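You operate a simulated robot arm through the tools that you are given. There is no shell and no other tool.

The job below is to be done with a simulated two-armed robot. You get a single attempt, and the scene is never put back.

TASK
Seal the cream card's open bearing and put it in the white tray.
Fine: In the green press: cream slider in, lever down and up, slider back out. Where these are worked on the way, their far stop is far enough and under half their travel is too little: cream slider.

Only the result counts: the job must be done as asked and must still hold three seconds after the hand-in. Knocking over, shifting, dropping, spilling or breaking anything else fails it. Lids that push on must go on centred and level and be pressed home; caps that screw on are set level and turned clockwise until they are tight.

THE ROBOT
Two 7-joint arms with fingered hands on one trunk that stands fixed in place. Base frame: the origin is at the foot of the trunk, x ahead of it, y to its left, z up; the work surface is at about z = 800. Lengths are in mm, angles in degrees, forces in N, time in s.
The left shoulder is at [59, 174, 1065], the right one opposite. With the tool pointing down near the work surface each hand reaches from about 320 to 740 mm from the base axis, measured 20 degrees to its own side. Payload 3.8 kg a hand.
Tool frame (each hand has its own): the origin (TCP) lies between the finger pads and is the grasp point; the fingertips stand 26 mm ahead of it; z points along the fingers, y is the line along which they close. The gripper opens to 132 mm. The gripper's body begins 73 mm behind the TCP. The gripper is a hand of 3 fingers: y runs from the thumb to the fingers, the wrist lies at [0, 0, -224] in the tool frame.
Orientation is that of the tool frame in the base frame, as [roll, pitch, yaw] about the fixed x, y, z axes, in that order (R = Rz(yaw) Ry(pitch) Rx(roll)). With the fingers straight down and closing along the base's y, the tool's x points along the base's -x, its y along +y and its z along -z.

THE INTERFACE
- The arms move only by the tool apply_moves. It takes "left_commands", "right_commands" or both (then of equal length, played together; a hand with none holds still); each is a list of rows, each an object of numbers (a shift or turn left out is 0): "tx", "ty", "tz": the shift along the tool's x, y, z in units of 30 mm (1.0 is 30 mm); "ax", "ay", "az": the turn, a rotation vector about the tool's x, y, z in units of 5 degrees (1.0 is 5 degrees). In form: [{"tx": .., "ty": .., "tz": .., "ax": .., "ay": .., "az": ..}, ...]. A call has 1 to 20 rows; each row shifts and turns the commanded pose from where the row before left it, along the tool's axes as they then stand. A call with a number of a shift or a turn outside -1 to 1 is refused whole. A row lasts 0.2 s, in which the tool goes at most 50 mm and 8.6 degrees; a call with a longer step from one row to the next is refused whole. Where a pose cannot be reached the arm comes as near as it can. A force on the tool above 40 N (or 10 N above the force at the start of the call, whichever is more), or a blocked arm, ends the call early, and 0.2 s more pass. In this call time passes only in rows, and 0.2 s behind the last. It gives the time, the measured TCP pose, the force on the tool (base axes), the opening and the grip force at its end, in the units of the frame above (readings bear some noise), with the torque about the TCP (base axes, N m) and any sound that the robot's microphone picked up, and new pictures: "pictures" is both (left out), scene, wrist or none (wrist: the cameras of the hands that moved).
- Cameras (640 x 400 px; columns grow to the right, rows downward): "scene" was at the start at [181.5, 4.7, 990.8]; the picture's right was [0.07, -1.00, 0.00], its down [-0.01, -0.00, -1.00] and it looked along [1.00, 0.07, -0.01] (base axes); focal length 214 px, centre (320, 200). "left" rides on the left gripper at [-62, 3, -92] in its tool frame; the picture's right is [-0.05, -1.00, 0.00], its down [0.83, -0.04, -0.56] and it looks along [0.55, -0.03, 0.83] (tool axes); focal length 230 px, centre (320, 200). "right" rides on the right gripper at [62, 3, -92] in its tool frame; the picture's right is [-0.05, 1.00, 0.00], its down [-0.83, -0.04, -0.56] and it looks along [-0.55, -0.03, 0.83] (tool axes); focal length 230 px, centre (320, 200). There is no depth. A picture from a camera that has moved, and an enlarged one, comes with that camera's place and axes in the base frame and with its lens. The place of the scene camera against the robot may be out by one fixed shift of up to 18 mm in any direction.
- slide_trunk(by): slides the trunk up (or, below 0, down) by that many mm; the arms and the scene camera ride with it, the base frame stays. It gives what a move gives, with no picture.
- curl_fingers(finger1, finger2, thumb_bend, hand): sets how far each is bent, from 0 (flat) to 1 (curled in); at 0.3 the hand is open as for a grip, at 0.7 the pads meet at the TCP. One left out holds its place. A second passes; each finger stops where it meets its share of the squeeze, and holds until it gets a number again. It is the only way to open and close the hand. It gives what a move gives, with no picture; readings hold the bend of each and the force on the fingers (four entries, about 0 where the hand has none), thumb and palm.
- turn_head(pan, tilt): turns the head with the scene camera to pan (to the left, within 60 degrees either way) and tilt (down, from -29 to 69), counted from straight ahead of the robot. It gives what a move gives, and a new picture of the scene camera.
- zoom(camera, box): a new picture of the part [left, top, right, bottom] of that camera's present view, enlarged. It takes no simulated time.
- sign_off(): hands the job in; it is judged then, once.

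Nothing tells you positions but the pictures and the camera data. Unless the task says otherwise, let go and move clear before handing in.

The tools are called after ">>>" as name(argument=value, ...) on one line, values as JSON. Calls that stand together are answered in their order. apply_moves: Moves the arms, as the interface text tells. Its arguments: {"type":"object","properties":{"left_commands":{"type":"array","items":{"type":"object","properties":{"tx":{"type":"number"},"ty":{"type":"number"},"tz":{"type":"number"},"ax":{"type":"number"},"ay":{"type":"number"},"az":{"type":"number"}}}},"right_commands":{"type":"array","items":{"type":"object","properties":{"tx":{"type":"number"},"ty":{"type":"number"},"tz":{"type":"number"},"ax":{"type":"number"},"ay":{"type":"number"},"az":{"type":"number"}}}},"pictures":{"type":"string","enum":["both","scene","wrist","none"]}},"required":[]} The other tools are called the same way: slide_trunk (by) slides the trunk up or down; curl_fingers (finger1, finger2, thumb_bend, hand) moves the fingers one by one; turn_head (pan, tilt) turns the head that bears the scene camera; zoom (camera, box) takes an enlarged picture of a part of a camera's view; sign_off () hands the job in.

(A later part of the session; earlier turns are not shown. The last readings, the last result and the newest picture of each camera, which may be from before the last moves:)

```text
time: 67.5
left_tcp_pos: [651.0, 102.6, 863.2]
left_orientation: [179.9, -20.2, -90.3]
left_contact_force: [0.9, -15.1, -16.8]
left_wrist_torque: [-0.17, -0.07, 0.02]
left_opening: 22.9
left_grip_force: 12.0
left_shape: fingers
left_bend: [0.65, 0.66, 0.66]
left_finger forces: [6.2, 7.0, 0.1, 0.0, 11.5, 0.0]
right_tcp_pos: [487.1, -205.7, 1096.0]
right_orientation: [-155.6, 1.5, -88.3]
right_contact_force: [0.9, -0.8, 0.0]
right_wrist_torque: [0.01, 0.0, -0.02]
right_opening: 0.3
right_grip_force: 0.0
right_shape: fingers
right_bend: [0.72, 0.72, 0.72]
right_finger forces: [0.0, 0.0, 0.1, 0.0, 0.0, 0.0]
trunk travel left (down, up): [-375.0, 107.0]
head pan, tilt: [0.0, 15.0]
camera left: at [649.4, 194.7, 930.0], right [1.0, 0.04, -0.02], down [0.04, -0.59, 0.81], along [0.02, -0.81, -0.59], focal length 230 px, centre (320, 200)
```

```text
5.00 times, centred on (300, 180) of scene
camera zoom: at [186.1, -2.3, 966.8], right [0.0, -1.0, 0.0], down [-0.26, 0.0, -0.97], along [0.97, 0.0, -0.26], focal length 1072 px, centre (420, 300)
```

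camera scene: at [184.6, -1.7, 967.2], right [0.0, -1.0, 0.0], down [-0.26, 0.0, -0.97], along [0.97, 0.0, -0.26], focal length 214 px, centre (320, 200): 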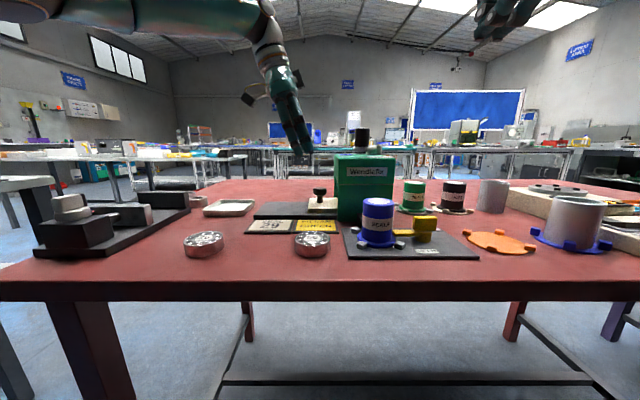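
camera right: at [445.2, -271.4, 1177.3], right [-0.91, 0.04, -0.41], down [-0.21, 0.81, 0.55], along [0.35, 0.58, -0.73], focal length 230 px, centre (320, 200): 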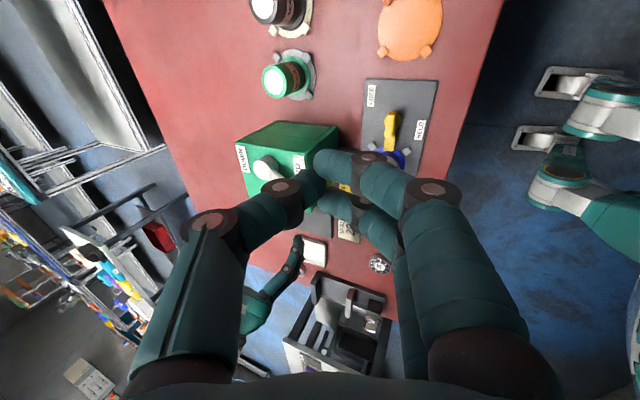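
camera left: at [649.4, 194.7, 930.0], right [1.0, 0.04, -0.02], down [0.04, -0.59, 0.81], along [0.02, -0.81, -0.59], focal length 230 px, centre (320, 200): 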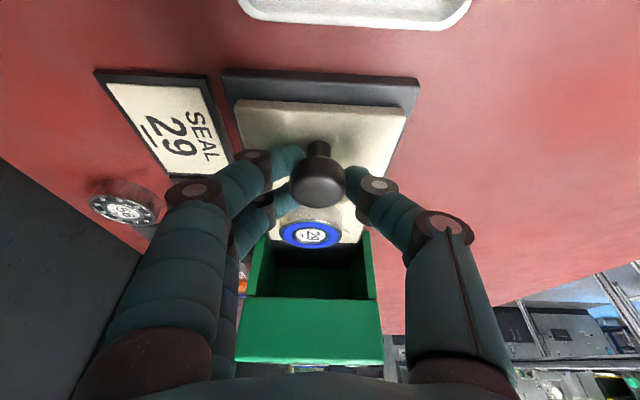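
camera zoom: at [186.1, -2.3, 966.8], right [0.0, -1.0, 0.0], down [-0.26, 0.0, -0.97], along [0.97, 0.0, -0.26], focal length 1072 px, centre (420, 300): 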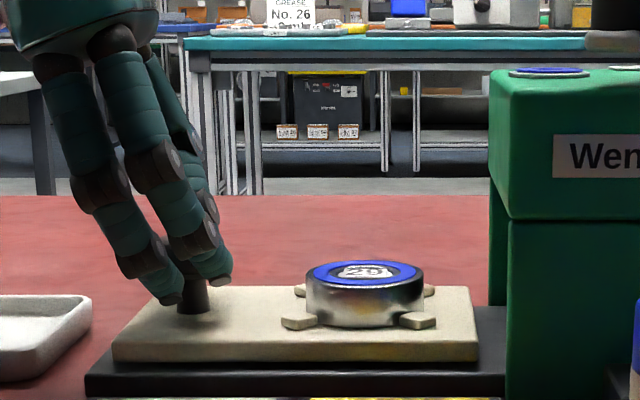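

The slider is at its outer stop with the bearing carrying a blue seal ring. I'll ease off, release the knob and lift away.

>>> apply_moves(left_commands=[{"tx": 0.05, "tz": 0.05}], pictures="none")

>>> curl_fingers(hand="left", finger1=0.5, finger2=0.5, thumb_bend=0.5)

>>> apply_moves(left_commands=[{"tz": -0.6}, {"tz": -0.9}, {"tz": -0.9}, {"tz": -0.6}, {"ay": -1}, {"ay": -1}, {"ay": -1}, {"ay": -1}], pictures="both")

>>> zoom(camera="scene", box=[240, 140, 360, 220])

```text
time: 68.0
left_tcp_pos: [651.2, 102.9, 862.4]
left_orientation: [179.8, -20.1, -90.1]
left_contact_force: [-1.7, -15.9, -12.6]
left_wrist_torque: [-0.22, 0.05, -0.02]
left_opening: 22.9
left_grip_force: 12.3
left_shape: fingers
left_bend: [0.65, 0.66, 0.66]
left_finger forces: [5.7, 8.0, 0.1, 0.0, 10.4, 0.0]
right_tcp_pos: [488.0, -205.8, 1095.1]
right_orientation: [-155.6, 1.6, -88.3]
right_contact_force: [-1.1, -0.4, 0.3]
right_wrist_torque: [0.01, -0.02, -0.03]
right_opening: 0.0
right_grip_force: 0.0
right_shape: fingers
right_bend: [0.72, 0.72, 0.72]
right_finger forces: [0.0, 0.0, 0.1, 0.1, 0.0, 0.0]
trunk travel left (down, up): [-375.0, 107.0]
head pan, tilt: [0.0, 15.0]
```

```text
time: 69.0
left_tcp_pos: [651.7, 105.5, 862.7]
left_orientation: [-180.0, -20.0, -90.0]
left_contact_force: [-0.5, 0.4, 0.2]
left_wrist_torque: [0.03, -0.03, -0.02]
left_opening: 67.1
left_grip_force: 0.0
left_shape: fingers
left_bend: [0.5, 0.5, 0.5]
left_finger forces: [0.1, 0.0, 0.1, 0.0, 0.0, 0.0]
right_tcp_pos: [487.2, -206.3, 1096.2]
right_orientation: [-155.4, 1.5, -88.4]
right_contact_force: [1.2, 0.3, -0.4]
right_wrist_torque: [-0.01, -0.04, -0.02]
right_opening: 0.1
right_grip_force: 0.1
right_shape: fingers
right_bend: [0.72, 0.72, 0.72]
right_finger forces: [0.1, 0.0, 0.0, 0.0, 0.1, 0.0]
trunk travel left (down, up): [-375.0, 107.0]
head pan, tilt: [0.0, 15.0]
```

```text
time: 70.8
left_tcp_pos: [652.5, 136.7, 945.2]
left_orientation: [180.0, 0.1, -90.0]
left_contact_force: [-0.3, -0.1, -0.7]
left_wrist_torque: [0.02, -0.03, -0.03]
left_opening: 67.2
left_grip_force: 0.1
left_shape: fingers
left_bend: [0.5, 0.5, 0.5]
left_finger forces: [0.0, 0.0, 0.0, 0.1, 0.0, 0.0]
right_tcp_pos: [486.9, -204.6, 1095.9]
right_orientation: [-155.5, 1.5, -88.5]
right_contact_force: [1.5, 0.0, 0.3]
right_wrist_torque: [0.02, 0.01, 0.0]
right_opening: 0.4
right_grip_force: 0.0
right_shape: fingers
right_bend: [0.72, 0.72, 0.72]
right_finger forces: [0.0, 0.0, 0.1, 0.0, 0.0, 0.0]
trunk travel left (down, up): [-375.0, 107.0]
head pan, tilt: [0.0, 15.0]
camera scene: at [184.9, -1.4, 967.2], right [0.0, -1.0, 0.0], down [-0.26, 0.0, -0.97], along [0.97, 0.0, -0.26], focal length 214 px, centre (320, 200)
camera left: at [649.1, 199.2, 1040.6], right [1.0, 0.05, 0.0], down [0.04, -0.83, 0.55], along [0.03, -0.55, -0.83], focal length 230 px, centre (320, 200)
```

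scene: 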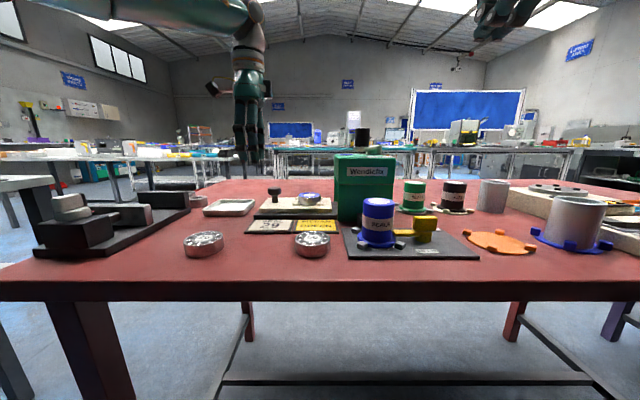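
left: 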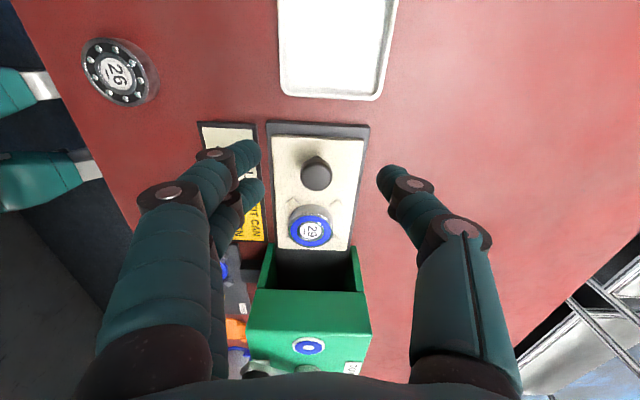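

```text
5.00 times, centred on (300, 180) of scene
camera zoom: at [184.9, -1.4, 967.2], right [0.0, -1.0, 0.0], down [-0.26, 0.0, -0.97], along [0.97, 0.0, -0.26], focal length 1072 px, centre (420, 300)
```

zoom: 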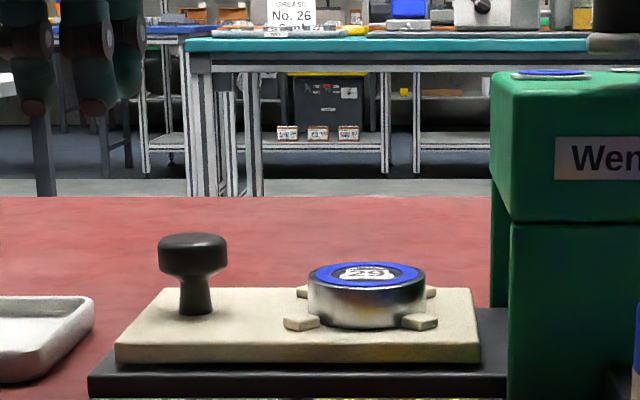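

The slider is fully out and the sealed bearing 29 stands in the nest. I'll move the left hand over the bearing to pick it up.

>>> apply_moves(left_commands=[{"tx": 0.917, "ty": 0.017, "tz": 0.1}, {"tx": 0.917, "ty": 0.017, "tz": 0.2}, {"tx": 0.917, "ty": 0.017, "tz": 0.3}, {"tx": 0.917, "ty": 0.017, "tz": 0.4}], pictures="wrist")

>>> zoom(camera="left", box=[220, 80, 420, 205])

```text
time: 71.8
left_tcp_pos: [648.0, 23.9, 915.4]
left_orientation: [180.0, 0.0, -90.0]
left_contact_force: [0.3, -0.5, -0.3]
left_wrist_torque: [0.0, -0.01, 0.02]
left_opening: 67.2
left_grip_force: 0.0
left_shape: fingers
left_bend: [0.5, 0.5, 0.5]
left_finger forces: [0.1, 0.1, 0.1, 0.0, 0.0, 0.0]
right_tcp_pos: [486.8, -204.5, 1096.8]
right_orientation: [-155.5, 1.5, -88.4]
right_contact_force: [0.3, 0.0, 0.1]
right_wrist_torque: [-0.02, 0.02, -0.01]
right_opening: 0.5
right_grip_force: 0.1
right_shape: fingers
right_bend: [0.72, 0.72, 0.72]
right_finger forces: [0.1, 0.0, 0.1, 0.0, 0.0, 0.0]
trunk travel left (down, up): [-375.0, 107.0]
head pan, tilt: [0.0, 15.0]
camera left: at [645.3, 87.4, 1010.1], right [1.0, 0.05, 0.0], down [0.04, -0.83, 0.56], along [0.03, -0.55, -0.83], focal length 230 px, centre (320, 200)
```

left: 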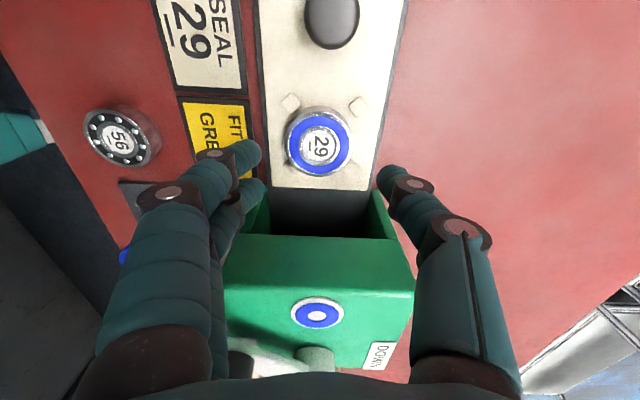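

```text
3.20 times, centred on (320, 142) of left
camera zoom: at [645.3, 87.4, 1010.1], right [1.0, 0.05, 0.0], down [0.04, -0.83, 0.56], along [0.03, -0.55, -0.83], focal length 736 px, centre (320, 384)
```

zoom: 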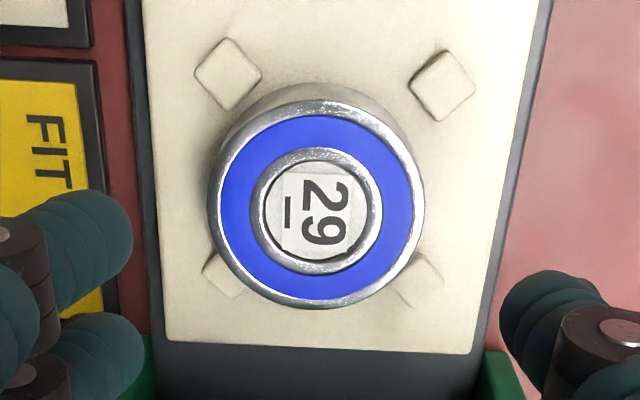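

Bearing 29 clearly carries its blue seal. I'll lower around it to the same relative height as before and grip it.

>>> apply_moves(left_commands=[{"tx": -0.02, "tz": 0.5}, {"tz": 0.5}, {"tz": 0.5}, {"tz": 0.38}], pictures="wrist")

>>> zoom(camera="scene", box=[260, 170, 350, 230])

>>> zoom(camera="left", box=[220, 100, 420, 225])

```text
time: 72.8
left_tcp_pos: [647.6, 27.7, 858.6]
left_orientation: [179.9, 0.0, -90.0]
left_contact_force: [-0.3, -0.2, -0.3]
left_wrist_torque: [0.0, -0.01, -0.01]
left_opening: 67.1
left_grip_force: 0.1
left_shape: fingers
left_bend: [0.5, 0.5, 0.5]
left_finger forces: [0.0, 0.0, 0.1, 0.1, 0.1, 0.0]
right_tcp_pos: [486.6, -205.2, 1096.6]
right_orientation: [-155.5, 1.5, -88.4]
right_contact_force: [-0.5, -0.2, 0.2]
right_wrist_torque: [0.04, 0.0, 0.0]
right_opening: 0.1
right_grip_force: 0.0
right_shape: fingers
right_bend: [0.72, 0.72, 0.72]
right_finger forces: [0.1, 0.0, 0.0, 0.1, 0.0, 0.0]
trunk travel left (down, up): [-375.0, 107.0]
head pan, tilt: [0.0, 15.0]
camera left: at [645.7, 90.4, 952.4], right [1.0, 0.05, 0.0], down [0.04, -0.83, 0.56], along [0.03, -0.56, -0.83], focal length 230 px, centre (320, 200)
```

left: 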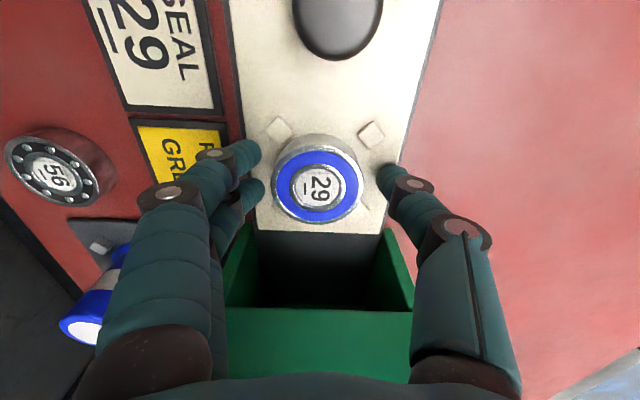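

```text
6.67 times, centred on (305, 200) of scene
camera zoom: at [185.0, -1.2, 967.1], right [0.0, -1.0, 0.0], down [-0.26, 0.0, -0.97], along [0.97, 0.0, -0.26], focal length 1430 px, centre (420, 200)
```

zoom: 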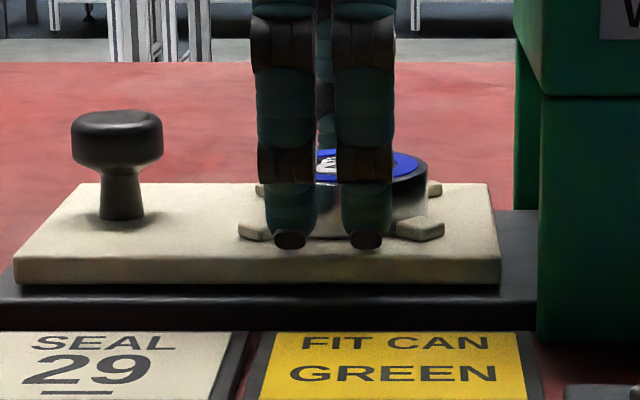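

```text
3.20 times, centred on (320, 162) of left
camera zoom: at [645.7, 90.4, 952.4], right [1.0, 0.05, 0.0], down [0.04, -0.83, 0.56], along [0.03, -0.56, -0.83], focal length 736 px, centre (320, 320)
```

zoom: 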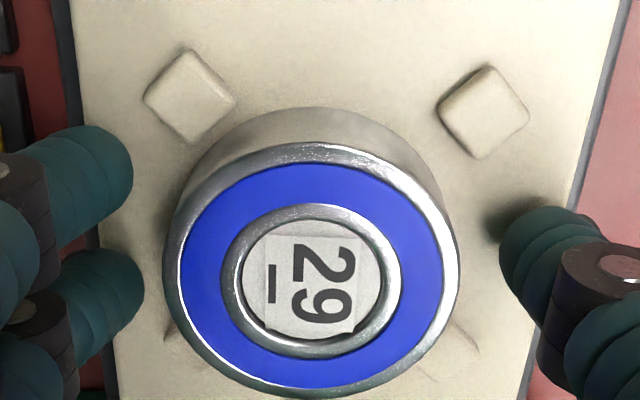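

The bearing sits in the camera view exactly as it did in the first good grasp. Closing on it now.

>>> curl_fingers(hand="left", finger1=0.6, finger2=0.6, thumb_bend=0.6)

>>> curl_fingers(hand="left", finger1=0.7, finger2=0.7, thumb_bend=0.7)

>>> apply_moves(left_commands=[{"tz": -0.2}, {"tz": -0.4}, {"tz": -0.7}, {"tz": -0.7}], pictures="both")

>>> zoom(camera="left", box=[220, 100, 420, 225])

```text
time: 73.8
left_tcp_pos: [648.0, 28.4, 858.3]
left_orientation: [-179.9, -0.1, -89.9]
left_contact_force: [0.0, 0.2, 0.4]
left_wrist_torque: [-0.01, -0.05, 0.01]
left_opening: 46.3
left_grip_force: 4.8
left_shape: fingers
left_bend: [0.57, 0.55, 0.58]
left_finger forces: [1.9, 3.1, 0.0, 0.1, 4.9, 0.1]
right_tcp_pos: [487.0, -204.9, 1096.5]
right_orientation: [-155.5, 1.5, -88.3]
right_contact_force: [0.0, 0.0, 0.8]
right_wrist_torque: [0.0, -0.01, 0.02]
right_opening: 0.2
right_grip_force: 0.0
right_shape: fingers
right_bend: [0.72, 0.72, 0.72]
right_finger forces: [0.1, 0.0, 0.1, 0.0, 0.0, 0.1]
trunk travel left (down, up): [-375.0, 107.0]
head pan, tilt: [0.0, 15.0]
```

```text
time: 74.8
left_tcp_pos: [648.7, 27.2, 858.7]
left_orientation: [180.0, 0.1, -90.0]
left_contact_force: [-0.1, -1.0, 0.8]
left_wrist_torque: [0.03, -0.03, -0.02]
left_opening: 43.4
left_grip_force: 18.2
left_shape: fingers
left_bend: [0.59, 0.57, 0.62]
left_finger forces: [7.9, 10.0, 0.1, 0.1, 17.9, 0.0]
right_tcp_pos: [486.7, -204.8, 1095.9]
right_orientation: [-155.4, 1.5, -88.4]
right_contact_force: [-0.3, 0.5, 0.5]
right_wrist_torque: [-0.01, 0.01, -0.05]
right_opening: 0.3
right_grip_force: 0.1
right_shape: fingers
right_bend: [0.72, 0.72, 0.72]
right_finger forces: [0.0, 0.0, 0.0, 0.0, 0.0, 0.0]
trunk travel left (down, up): [-375.0, 107.0]
head pan, tilt: [0.0, 15.0]
```

```text
time: 75.8
left_tcp_pos: [649.3, 28.4, 919.7]
left_orientation: [180.0, 0.0, -90.0]
left_contact_force: [0.6, 0.2, -1.5]
left_wrist_torque: [0.04, 0.03, -0.04]
left_opening: 43.5
left_grip_force: 18.1
left_shape: fingers
left_bend: [0.59, 0.57, 0.62]
left_finger forces: [8.0, 10.0, 0.1, 0.0, 17.9, 0.0]
right_tcp_pos: [487.0, -205.0, 1096.4]
right_orientation: [-155.5, 1.5, -88.4]
right_contact_force: [-0.2, 0.6, -0.1]
right_wrist_torque: [0.03, 0.03, -0.03]
right_opening: 0.4
right_grip_force: 0.0
right_shape: fingers
right_bend: [0.72, 0.72, 0.72]
right_finger forces: [0.0, 0.0, 0.1, 0.0, 0.1, 0.0]
trunk travel left (down, up): [-375.0, 107.0]
head pan, tilt: [0.0, 15.0]
camera scene: at [184.8, -1.3, 967.2], right [0.0, -1.0, 0.0], down [-0.26, 0.0, -0.97], along [0.97, 0.0, -0.26], focal length 214 px, centre (320, 200)
camera left: at [646.5, 90.4, 1013.8], right [1.0, 0.05, 0.0], down [0.04, -0.83, 0.56], along [0.03, -0.56, -0.83], focal length 230 px, centre (320, 200)
```

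scene: 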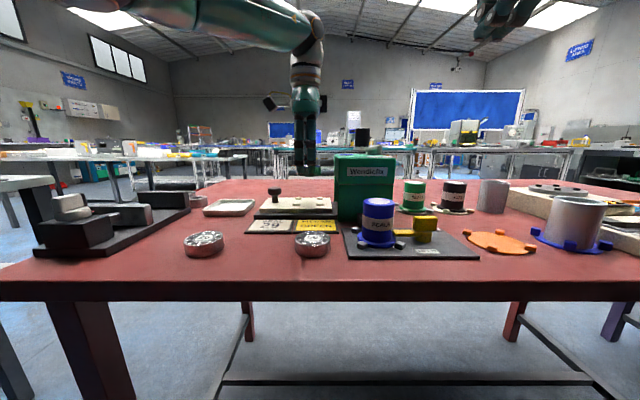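
left: 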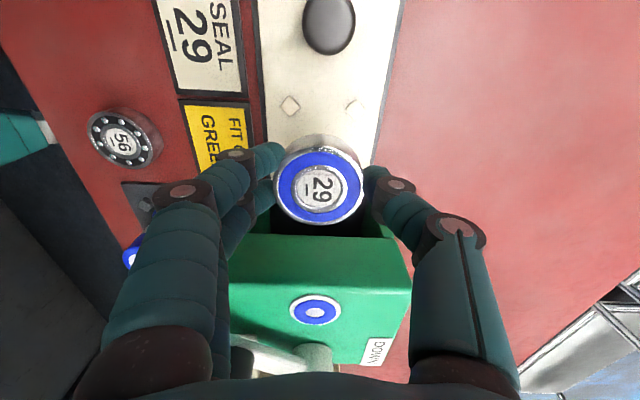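

```text
3.20 times, centred on (320, 162) of left
camera zoom: at [646.5, 90.4, 1013.8], right [1.0, 0.05, 0.0], down [0.04, -0.83, 0.56], along [0.03, -0.56, -0.83], focal length 736 px, centre (320, 320)
```

zoom: 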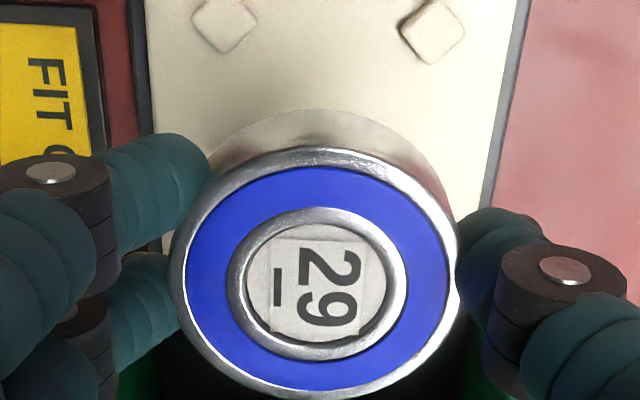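

The bearing is held and lifted clear. I'll carry it left over to the white tray.

>>> apply_moves(left_commands=[{"tx": -0.862, "ty": -0.047}, {"tx": -0.862, "ty": -0.047}, {"tx": -0.862, "ty": -0.047}, {"tx": -0.862, "ty": -0.047}, {"tx": -0.862, "ty": -0.047}, {"tx": -0.862, "ty": -0.047}, {"tx": -0.862, "ty": -0.047}], pictures="both")

>>> zoom(camera="scene", box=[170, 140, 290, 220])

```text
time: 77.3
left_tcp_pos: [659.3, 208.4, 920.5]
left_orientation: [-180.0, -0.1, -90.2]
left_contact_force: [0.1, -1.0, -1.3]
left_wrist_torque: [0.0, -0.01, -0.02]
left_opening: 43.5
left_grip_force: 18.1
left_shape: fingers
left_bend: [0.59, 0.57, 0.62]
left_finger forces: [8.1, 10.2, 0.0, 0.0, 17.9, 0.0]
right_tcp_pos: [487.4, -203.8, 1097.3]
right_orientation: [-155.5, 1.5, -88.4]
right_contact_force: [0.3, 0.4, -0.5]
right_wrist_torque: [0.0, 0.02, 0.0]
right_opening: 0.2
right_grip_force: 0.0
right_shape: fingers
right_bend: [0.72, 0.72, 0.72]
right_finger forces: [0.1, 0.0, 0.1, 0.1, 0.0, 0.0]
trunk travel left (down, up): [-375.0, 107.0]
head pan, tilt: [0.0, 15.0]
camera scene: at [185.0, -0.9, 967.1], right [0.0, -1.0, 0.0], down [-0.26, 0.0, -0.97], along [0.97, 0.0, -0.26], focal length 214 px, centre (320, 200)
camera left: at [656.8, 272.0, 1014.5], right [1.0, 0.05, 0.0], down [0.04, -0.83, 0.56], along [0.03, -0.56, -0.83], focal length 230 px, centre (320, 200)
```

scene: 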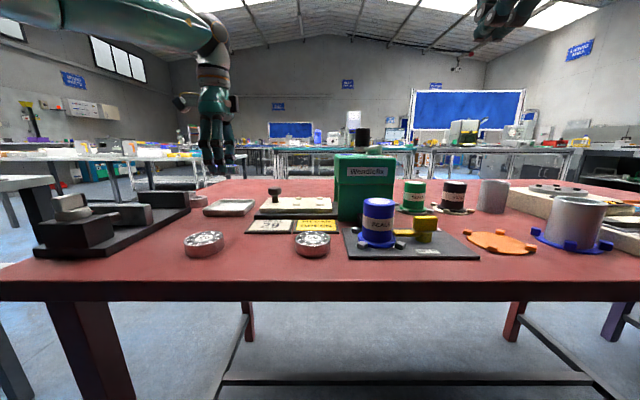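
left: 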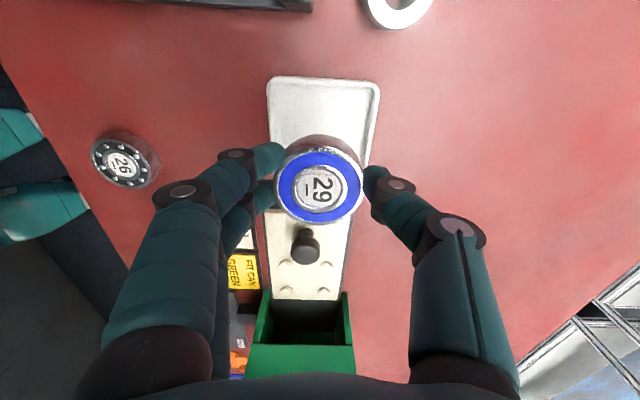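

```text
5.00 times, centred on (230, 180) of scene
camera zoom: at [185.0, -0.9, 967.1], right [0.0, -1.0, 0.0], down [-0.26, 0.0, -0.97], along [0.97, 0.0, -0.26], focal length 1072 px, centre (770, 300)
```

zoom: 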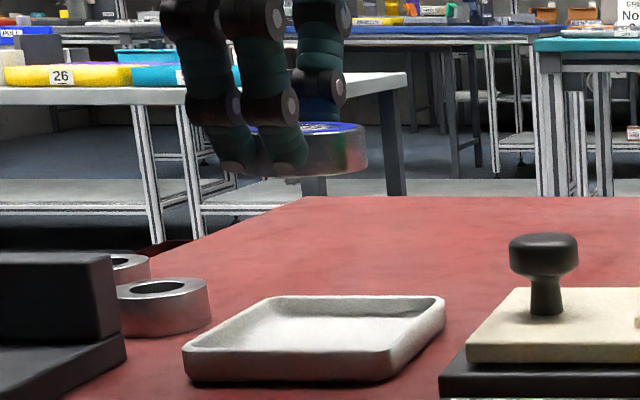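

The bearing is centred above the white tray. Lowering toward the tray floor.

>>> apply_moves(left_commands=[{"tz": 0.6}, {"tz": 0.6}, {"tz": 0.6}, {"tz": 0.45}], pictures="wrist")

>>> zoom(camera="scene", box=[170, 150, 290, 230])

>>> zoom(camera="left", box=[220, 60, 420, 225])

```text
time: 78.3
left_tcp_pos: [657.8, 207.7, 853.3]
left_orientation: [180.0, 0.0, -90.0]
left_contact_force: [0.0, -0.3, -1.1]
left_wrist_torque: [-0.01, -0.05, -0.02]
left_opening: 43.5
left_grip_force: 18.0
left_shape: fingers
left_bend: [0.59, 0.57, 0.62]
left_finger forces: [8.0, 10.1, 0.0, 0.0, 17.9, 0.0]
right_tcp_pos: [486.9, -205.8, 1095.5]
right_orientation: [-155.5, 1.5, -88.4]
right_contact_force: [-0.9, 0.6, 1.2]
right_wrist_torque: [-0.01, 0.01, -0.02]
right_opening: 0.2
right_grip_force: 0.1
right_shape: fingers
right_bend: [0.72, 0.72, 0.72]
right_finger forces: [0.0, 0.1, 0.0, 0.0, 0.0, 0.1]
trunk travel left (down, up): [-375.0, 107.0]
head pan, tilt: [0.0, 15.0]
camera left: at [656.5, 271.2, 946.9], right [1.0, 0.05, 0.0], down [0.04, -0.83, 0.56], along [0.03, -0.55, -0.83], focal length 230 px, centre (320, 200)
```

left: 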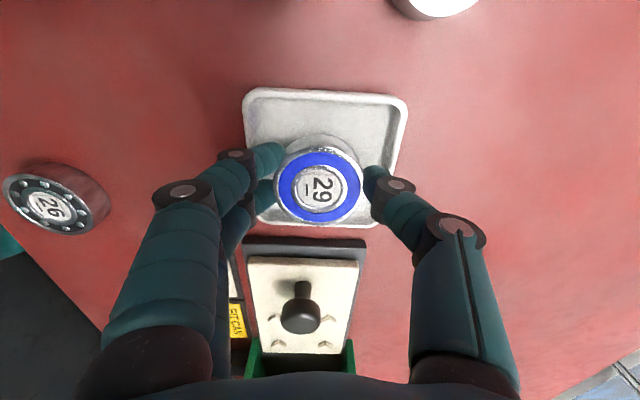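

```text
5.00 times, centred on (230, 190) of scene
camera zoom: at [185.1, -1.3, 967.1], right [0.0, -1.0, 0.0], down [-0.26, 0.0, -0.97], along [0.97, 0.0, -0.26], focal length 1072 px, centre (770, 250)
```

zoom: 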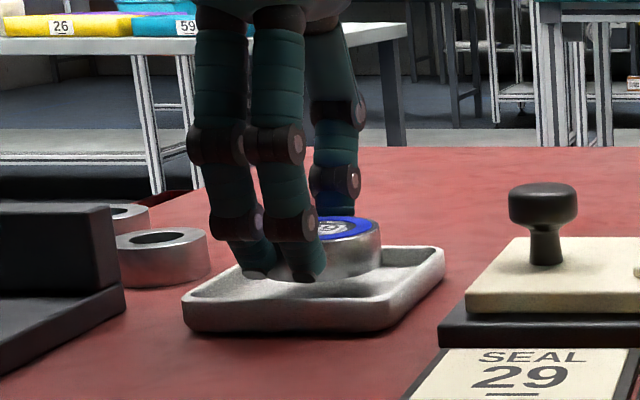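

```text
2.42 times, centred on (320, 142) of left
camera zoom: at [656.5, 271.2, 946.9], right [1.0, 0.05, 0.0], down [0.04, -0.83, 0.56], along [0.03, -0.55, -0.83], focal length 558 px, centre (320, 339)
```

zoom: 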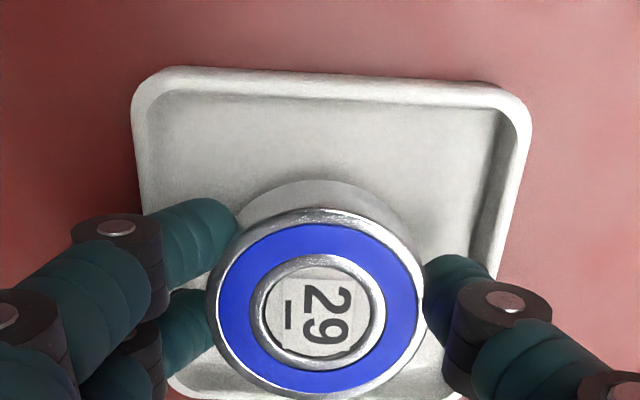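

The bearing is centred over the tray floor. Lowering the last bit until contact.

>>> apply_moves(left_commands=[{"tz": 0.12}, {"tz": 0.12}, {"tz": 0.06}], pictures="none")

>>> apply_moves(left_commands=[{"tz": 0.04}, {"tz": 0.03}], pictures="none")

>>> zoom(camera="scene", box=[180, 170, 270, 230])

```text
time: 79.2
left_tcp_pos: [657.8, 208.6, 842.5]
left_orientation: [-180.0, -0.1, -90.0]
left_contact_force: [0.2, -0.2, -0.9]
left_wrist_torque: [0.02, -0.01, 0.02]
left_opening: 43.6
left_grip_force: 17.6
left_shape: fingers
left_bend: [0.59, 0.57, 0.62]
left_finger forces: [8.1, 10.1, 0.0, 0.0, 17.9, 0.1]
right_tcp_pos: [487.9, -204.5, 1096.5]
right_orientation: [-155.6, 1.5, -88.5]
right_contact_force: [-0.6, 0.4, -1.3]
right_wrist_torque: [-0.03, -0.08, -0.02]
right_opening: 0.3
right_grip_force: 0.1
right_shape: fingers
right_bend: [0.72, 0.72, 0.72]
right_finger forces: [0.0, 0.1, 0.0, 0.0, 0.0, 0.0]
trunk travel left (down, up): [-375.0, 107.0]
head pan, tilt: [0.0, 15.0]
```

```text
time: 79.8
left_tcp_pos: [657.1, 207.6, 840.3]
left_orientation: [-180.0, 0.0, -90.0]
left_contact_force: [-0.5, -0.2, -1.0]
left_wrist_torque: [0.0, 0.02, 0.0]
left_opening: 43.6
left_grip_force: 18.3
left_shape: fingers
left_bend: [0.59, 0.57, 0.62]
left_finger forces: [8.1, 10.1, 0.0, 0.0, 17.9, 0.0]
right_tcp_pos: [487.1, -205.7, 1096.8]
right_orientation: [-155.5, 1.6, -88.4]
right_contact_force: [-0.5, 1.4, 0.4]
right_wrist_torque: [-0.01, 0.01, 0.0]
right_opening: 0.5
right_grip_force: 0.0
right_shape: fingers
right_bend: [0.72, 0.72, 0.72]
right_finger forces: [0.1, 0.0, 0.1, 0.0, 0.1, 0.0]
trunk travel left (down, up): [-375.0, 107.0]
head pan, tilt: [0.0, 15.0]
```

```text
6.67 times, centred on (225, 200) of scene
camera zoom: at [185.0, -1.2, 967.1], right [0.0, -1.0, 0.0], down [-0.26, 0.0, -0.97], along [0.97, 0.0, -0.26], focal length 1430 px, centre (953, 200)
```

zoom: 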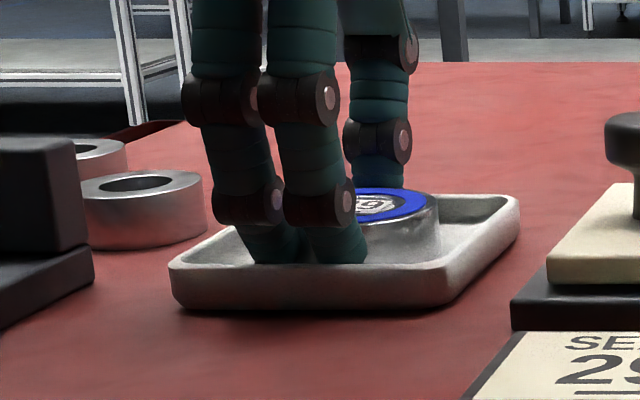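

>>> apply_moves(left_commands=[{"tz": 0.03}, {"tz": 0.03}], pictures="none")

```text
time: 80.3
left_tcp_pos: [657.6, 208.7, 838.9]
left_orientation: [180.0, 0.0, -90.0]
left_contact_force: [-0.6, 0.9, 2.4]
left_wrist_torque: [0.03, -0.01, 0.02]
left_opening: 43.3
left_grip_force: 18.4
left_shape: fingers
left_bend: [0.59, 0.57, 0.62]
left_finger forces: [8.4, 10.5, 0.1, 0.1, 18.1, 0.0]
right_tcp_pos: [486.6, -205.1, 1096.2]
right_orientation: [-155.5, 1.5, -88.4]
right_contact_force: [0.4, -0.2, 0.0]
right_wrist_torque: [0.0, 0.01, 0.01]
right_opening: 0.5
right_grip_force: 0.0
right_shape: fingers
right_bend: [0.72, 0.72, 0.72]
right_finger forces: [0.0, 0.1, 0.0, 0.0, 0.1, 0.0]
trunk travel left (down, up): [-375.0, 107.0]
head pan, tilt: [0.0, 15.0]
```

Contact is felt, so the bearing rests on the tray floor. I'll open the fingers only slightly, to avoid touching the tray walls, and check before lifting.

>>> curl_fingers(hand="left", finger1=0.54, finger2=0.54, thumb_bend=0.54)

>>> zoom(camera="left", box=[220, 60, 420, 225])

```text
time: 81.3
left_tcp_pos: [658.5, 207.8, 839.1]
left_orientation: [-180.0, 0.1, -89.9]
left_contact_force: [3.2, 0.9, 8.2]
left_wrist_torque: [-0.01, 0.08, -0.03]
left_opening: 50.4
left_grip_force: 6.0
left_shape: fingers
left_bend: [0.56, 0.56, 0.54]
left_finger forces: [2.5, 5.6, 0.0, 0.1, 4.4, 0.0]
right_tcp_pos: [487.2, -205.6, 1095.7]
right_orientation: [-155.5, 1.5, -88.5]
right_contact_force: [0.0, -0.2, -0.8]
right_wrist_torque: [-0.03, -0.02, 0.02]
right_opening: 0.7
right_grip_force: 0.0
right_shape: fingers
right_bend: [0.72, 0.72, 0.72]
right_finger forces: [0.0, 0.0, 0.1, 0.0, 0.0, 0.1]
trunk travel left (down, up): [-375.0, 107.0]
head pan, tilt: [0.0, 15.0]
```

```text
2.42 times, centred on (320, 142) of left
camera zoom: at [655.9, 270.9, 933.9], right [1.0, 0.05, 0.0], down [0.04, -0.83, 0.56], along [0.03, -0.56, -0.83], focal length 558 px, centre (320, 339)
```

zoom: 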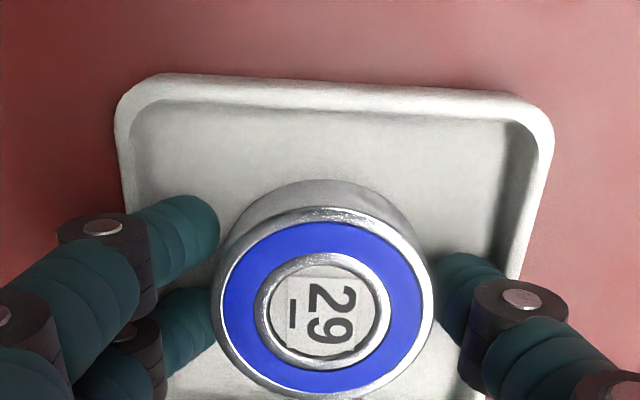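

There is some contact force still, perhaps a fingertip against the tray. I'll raise slightly to relieve it and re-read the forces.

>>> apply_moves(left_commands=[{"tz": -0.07}], pictures="none")

>>> zoom(camera="scene", box=[180, 170, 270, 230])

>>> zoom(camera="left", box=[220, 100, 420, 225])

```text
time: 81.8
left_tcp_pos: [657.4, 207.1, 839.9]
left_orientation: [179.9, 0.0, -90.1]
left_contact_force: [2.2, -0.4, 0.8]
left_wrist_torque: [0.01, -0.06, 0.03]
left_opening: 50.3
left_grip_force: 4.4
left_shape: fingers
left_bend: [0.56, 0.56, 0.54]
left_finger forces: [1.4, 3.6, 0.1, 0.0, 3.6, 0.0]
right_tcp_pos: [487.8, -205.1, 1096.3]
right_orientation: [-155.5, 1.6, -88.4]
right_contact_force: [0.9, 0.1, 0.8]
right_wrist_torque: [0.01, 0.0, -0.02]
right_opening: 0.5
right_grip_force: 0.0
right_shape: fingers
right_bend: [0.72, 0.72, 0.72]
right_finger forces: [0.0, 0.0, 0.1, 0.0, 0.1, 0.1]
trunk travel left (down, up): [-375.0, 107.0]
head pan, tilt: [0.0, 15.0]
```

```text
6.67 times, centred on (225, 200) of scene
camera zoom: at [185.1, -1.3, 967.0], right [0.0, -1.0, 0.0], down [-0.26, 0.0, -0.97], along [0.97, 0.0, -0.26], focal length 1430 px, centre (953, 200)
```

zoom: 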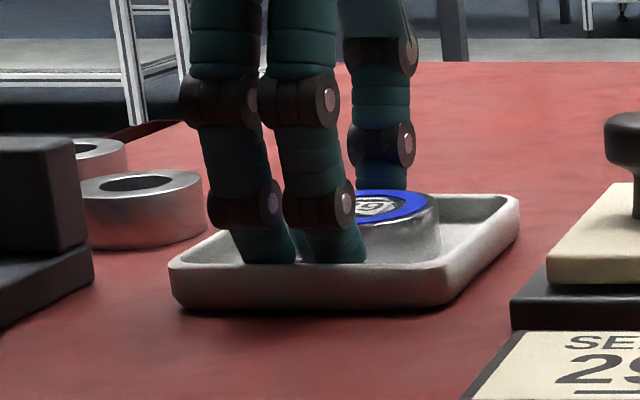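

```text
3.20 times, centred on (320, 162) of left
camera zoom: at [656.0, 270.9, 934.3], right [1.0, 0.05, 0.0], down [0.04, -0.83, 0.56], along [0.03, -0.55, -0.83], focal length 736 px, centre (320, 320)
```

zoom: 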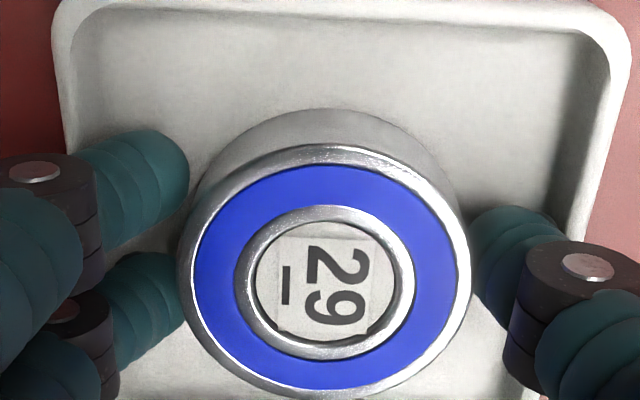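

The near fingertips seem to be touching the tray's near wall. I'll set the fingers to a position between the bearing and the wall so they push on neither.

>>> curl_fingers(hand="left", finger1=0.562, finger2=0.562, thumb_bend=0.54)

```text
time: 82.8
left_tcp_pos: [657.8, 208.3, 840.7]
left_orientation: [179.9, 0.0, -90.1]
left_contact_force: [-0.9, 0.6, -1.5]
left_wrist_torque: [0.0, 0.02, 0.0]
left_opening: 50.1
left_grip_force: 2.3
left_shape: fingers
left_bend: [0.56, 0.56, 0.54]
left_finger forces: [0.0, 1.6, 0.0, 0.0, 2.7, 0.0]
right_tcp_pos: [486.6, -206.6, 1097.3]
right_orientation: [-155.5, 1.6, -88.4]
right_contact_force: [0.3, -0.5, -0.7]
right_wrist_torque: [-0.02, 0.03, -0.04]
right_opening: 0.3
right_grip_force: 0.0
right_shape: fingers
right_bend: [0.72, 0.72, 0.72]
right_finger forces: [0.0, 0.0, 0.1, 0.0, 0.1, 0.1]
trunk travel left (down, up): [-375.0, 107.0]
head pan, tilt: [0.0, 15.0]
```

The bearing is still lightly pinched by finger 2 and the thumb. I'll ease only the thumb outward, where there is more room on the far side.

>>> curl_fingers(hand="left", thumb_bend=0.525)

>>> zoom(camera="left", box=[220, 100, 420, 225])

```text
time: 83.8
left_tcp_pos: [657.7, 209.5, 840.5]
left_orientation: [-179.9, 0.0, -90.0]
left_contact_force: [-2.9, -0.8, -1.9]
left_wrist_torque: [0.0, 0.12, -0.02]
left_opening: 50.1
left_grip_force: 3.2
left_shape: fingers
left_bend: [0.56, 0.56, 0.53]
left_finger forces: [0.1, 1.2, 0.0, 0.0, 4.5, 0.1]
right_tcp_pos: [486.5, -204.1, 1096.2]
right_orientation: [-155.4, 1.5, -88.4]
right_contact_force: [-0.3, 0.0, 0.1]
right_wrist_torque: [-0.01, 0.01, 0.03]
right_opening: 0.3
right_grip_force: 0.1
right_shape: fingers
right_bend: [0.72, 0.72, 0.72]
right_finger forces: [0.1, 0.1, 0.1, 0.0, 0.1, 0.0]
trunk travel left (down, up): [-375.0, 107.0]
head pan, tilt: [0.0, 15.0]
```

```text
3.20 times, centred on (320, 162) of left
camera zoom: at [655.9, 271.1, 935.4], right [1.0, 0.05, 0.0], down [0.04, -0.83, 0.56], along [0.03, -0.55, -0.83], focal length 736 px, centre (320, 320)
```

zoom: 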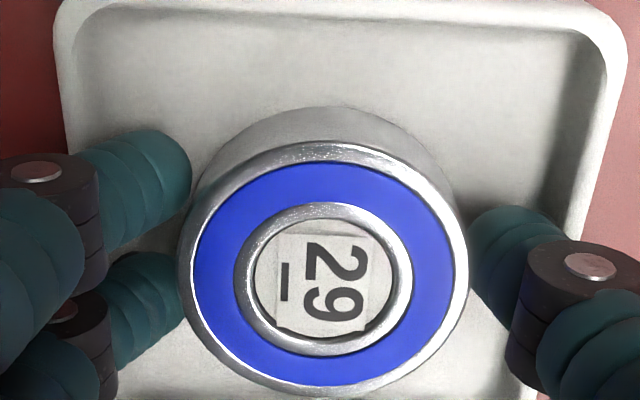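

Both the thumb and near fingers now seem to touch the tray walls rather than the bearing. I'll bring them in a hair so they sit free between wall and bearing.

>>> curl_fingers(hand="left", finger1=0.562, finger2=0.566, thumb_bend=0.552)

>>> zoom(camera="left", box=[250, 130, 390, 220])

>>> zoom(camera="scene", box=[195, 175, 255, 215])

```text
time: 84.8
left_tcp_pos: [659.7, 208.8, 841.0]
left_orientation: [180.0, 0.0, -90.0]
left_contact_force: [-0.7, -0.8, 0.5]
left_wrist_torque: [0.03, 0.04, -0.02]
left_opening: 49.6
left_grip_force: 1.4
left_shape: fingers
left_bend: [0.56, 0.55, 0.55]
left_finger forces: [0.1, 1.5, 0.1, 0.0, 1.3, 0.1]
right_tcp_pos: [486.1, -206.1, 1096.5]
right_orientation: [-155.6, 1.5, -88.4]
right_contact_force: [0.7, -0.2, -0.3]
right_wrist_torque: [0.0, 0.0, 0.01]
right_opening: 0.4
right_grip_force: 0.1
right_shape: fingers
right_bend: [0.72, 0.72, 0.72]
right_finger forces: [0.0, 0.0, 0.1, 0.1, 0.1, 0.0]
trunk travel left (down, up): [-375.0, 107.0]
head pan, tilt: [0.0, 15.0]
```

```text
4.44 times, centred on (320, 175) of left
camera zoom: at [656.2, 271.1, 935.5], right [1.0, 0.05, 0.0], down [0.04, -0.83, 0.56], along [0.03, -0.55, -0.83], focal length 1022 px, centre (320, 311)
```

zoom: 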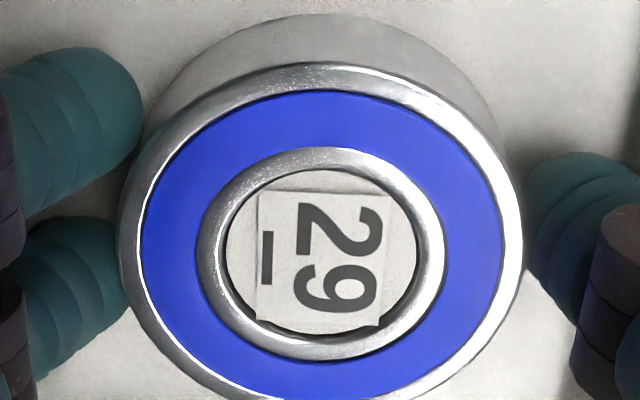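

```text
10.00 times, centred on (225, 195) of scene
camera zoom: at [185.0, -1.2, 967.1], right [0.0, -1.0, 0.0], down [-0.26, 0.0, -0.97], along [0.97, 0.0, -0.26], focal length 2145 px, centre (1270, 250)
```

zoom: 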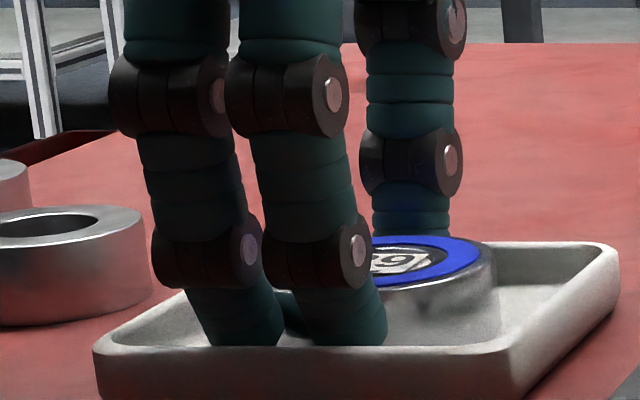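

>>> curl_fingers(hand="left", finger1=0.556, finger2=0.55, thumb_bend=0.543)

```text
time: 85.8
left_tcp_pos: [657.5, 208.7, 842.3]
left_orientation: [-180.0, 0.0, -90.0]
left_contact_force: [0.0, 0.0, 1.1]
left_wrist_torque: [0.02, 0.0, 0.03]
left_opening: 51.2
left_grip_force: 2.0
left_shape: fingers
left_bend: [0.55, 0.55, 0.54]
left_finger forces: [0.4, 2.0, 0.0, 0.1, 2.2, 0.0]
right_tcp_pos: [486.2, -205.2, 1096.4]
right_orientation: [-155.5, 1.5, -88.3]
right_contact_force: [0.4, -0.1, 0.3]
right_wrist_torque: [0.03, 0.03, 0.01]
right_opening: 0.5
right_grip_force: 0.0
right_shape: fingers
right_bend: [0.72, 0.72, 0.72]
right_finger forces: [0.0, 0.1, 0.1, 0.0, 0.1, 0.1]
trunk travel left (down, up): [-375.0, 107.0]
head pan, tilt: [0.0, 15.0]
```

>>> curl_fingers(hand="left", finger1=0.556, finger2=0.557, thumb_bend=0.547)

>>> apply_moves(left_commands=[{"tz": -0.05}], pictures="none")

>>> zoom(camera="left", box=[250, 130, 390, 220])

```text
time: 86.8
left_tcp_pos: [659.2, 208.8, 841.4]
left_orientation: [-180.0, 0.0, -90.0]
left_contact_force: [0.8, 0.7, 1.8]
left_wrist_torque: [0.01, 0.01, 0.01]
left_opening: 50.9
left_grip_force: 2.3
left_shape: fingers
left_bend: [0.55, 0.55, 0.54]
left_finger forces: [0.6, 2.3, 0.0, 0.0, 2.2, 0.0]
right_tcp_pos: [486.3, -205.0, 1096.6]
right_orientation: [-155.5, 1.6, -88.5]
right_contact_force: [-0.1, 0.1, -0.3]
right_wrist_torque: [-0.01, -0.01, -0.02]
right_opening: 0.3
right_grip_force: 0.1
right_shape: fingers
right_bend: [0.72, 0.72, 0.72]
right_finger forces: [0.1, 0.0, 0.1, 0.0, 0.1, 0.0]
trunk travel left (down, up): [-375.0, 107.0]
head pan, tilt: [0.0, 15.0]
```

```text
time: 87.2
left_tcp_pos: [657.9, 209.0, 841.1]
left_orientation: [180.0, 0.1, -90.0]
left_contact_force: [0.6, -0.5, 0.1]
left_wrist_torque: [0.0, -0.01, 0.0]
left_opening: 52.0
left_grip_force: 0.3
left_shape: fingers
left_bend: [0.55, 0.55, 0.54]
left_finger forces: [0.0, 0.4, 0.0, 0.0, 0.8, 0.0]
right_tcp_pos: [487.7, -205.1, 1096.2]
right_orientation: [-155.5, 1.5, -88.5]
right_contact_force: [-0.5, 0.1, -1.0]
right_wrist_torque: [-0.01, 0.0, -0.02]
right_opening: 0.2
right_grip_force: 0.1
right_shape: fingers
right_bend: [0.72, 0.72, 0.72]
right_finger forces: [0.1, 0.0, 0.0, 0.1, 0.1, 0.1]
trunk travel left (down, up): [-375.0, 107.0]
head pan, tilt: [0.0, 15.0]
```

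```text
4.44 times, centred on (320, 175) of left
camera zoom: at [655.8, 271.3, 936.9], right [1.0, 0.05, 0.0], down [0.04, -0.83, 0.56], along [0.03, -0.55, -0.83], focal length 1022 px, centre (320, 311)
```

zoom: 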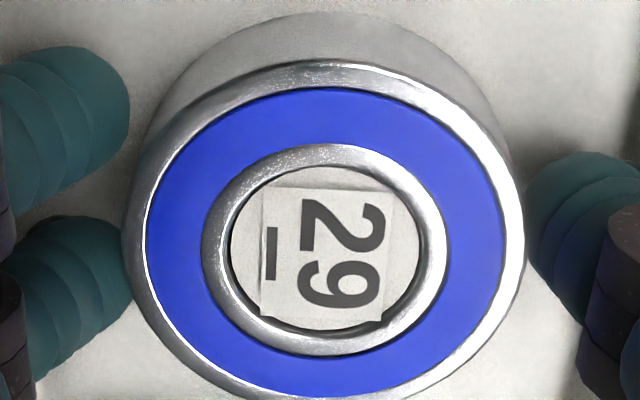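

Forces have dropped nearly to zero, so the bearing is free. I'll keep rising in small steps while watching that it stays on the tray.

>>> apply_moves(left_commands=[{"tz": -0.05}, {"tz": -0.05}], pictures="none")

>>> zoom(camera="left", box=[250, 130, 390, 220])

>>> zoom(camera="scene", box=[195, 175, 255, 215])

```text
time: 87.8
left_tcp_pos: [658.1, 208.0, 845.2]
left_orientation: [180.0, 0.0, -89.9]
left_contact_force: [0.8, 0.5, -0.3]
left_wrist_torque: [-0.02, 0.01, -0.01]
left_opening: 52.3
left_grip_force: 0.1
left_shape: fingers
left_bend: [0.55, 0.55, 0.54]
left_finger forces: [0.0, 0.0, 0.0, 0.1, 0.3, 0.0]
right_tcp_pos: [487.1, -206.0, 1096.4]
right_orientation: [-155.5, 1.5, -88.4]
right_contact_force: [0.1, -0.2, 0.3]
right_wrist_torque: [-0.02, 0.0, 0.01]
right_opening: 0.4
right_grip_force: 0.0
right_shape: fingers
right_bend: [0.72, 0.72, 0.72]
right_finger forces: [0.1, 0.0, 0.0, 0.1, 0.0, 0.0]
trunk travel left (down, up): [-375.0, 107.0]
head pan, tilt: [0.0, 15.0]
```

```text
4.44 times, centred on (320, 175) of left
camera zoom: at [655.4, 271.4, 940.2], right [1.0, 0.05, 0.0], down [0.04, -0.83, 0.56], along [0.03, -0.55, -0.83], focal length 1022 px, centre (320, 311)
```

zoom: 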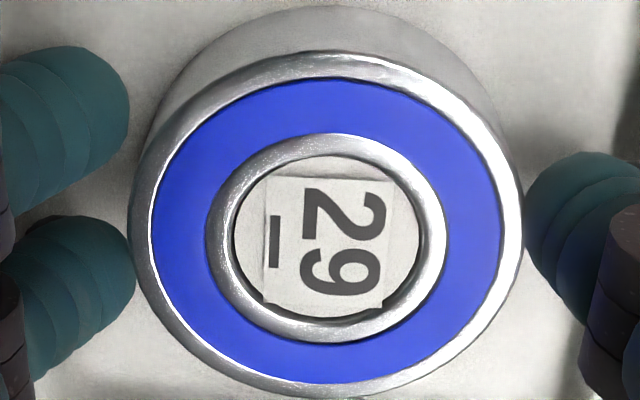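

```text
10.00 times, centred on (225, 195) of scene
camera zoom: at [184.9, -1.2, 967.1], right [0.0, -1.0, 0.0], down [-0.26, 0.0, -0.97], along [0.97, 0.0, -0.26], focal length 2145 px, centre (1270, 250)
```

zoom: 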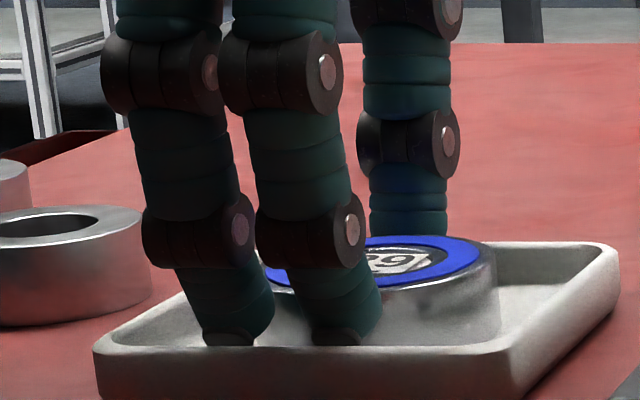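

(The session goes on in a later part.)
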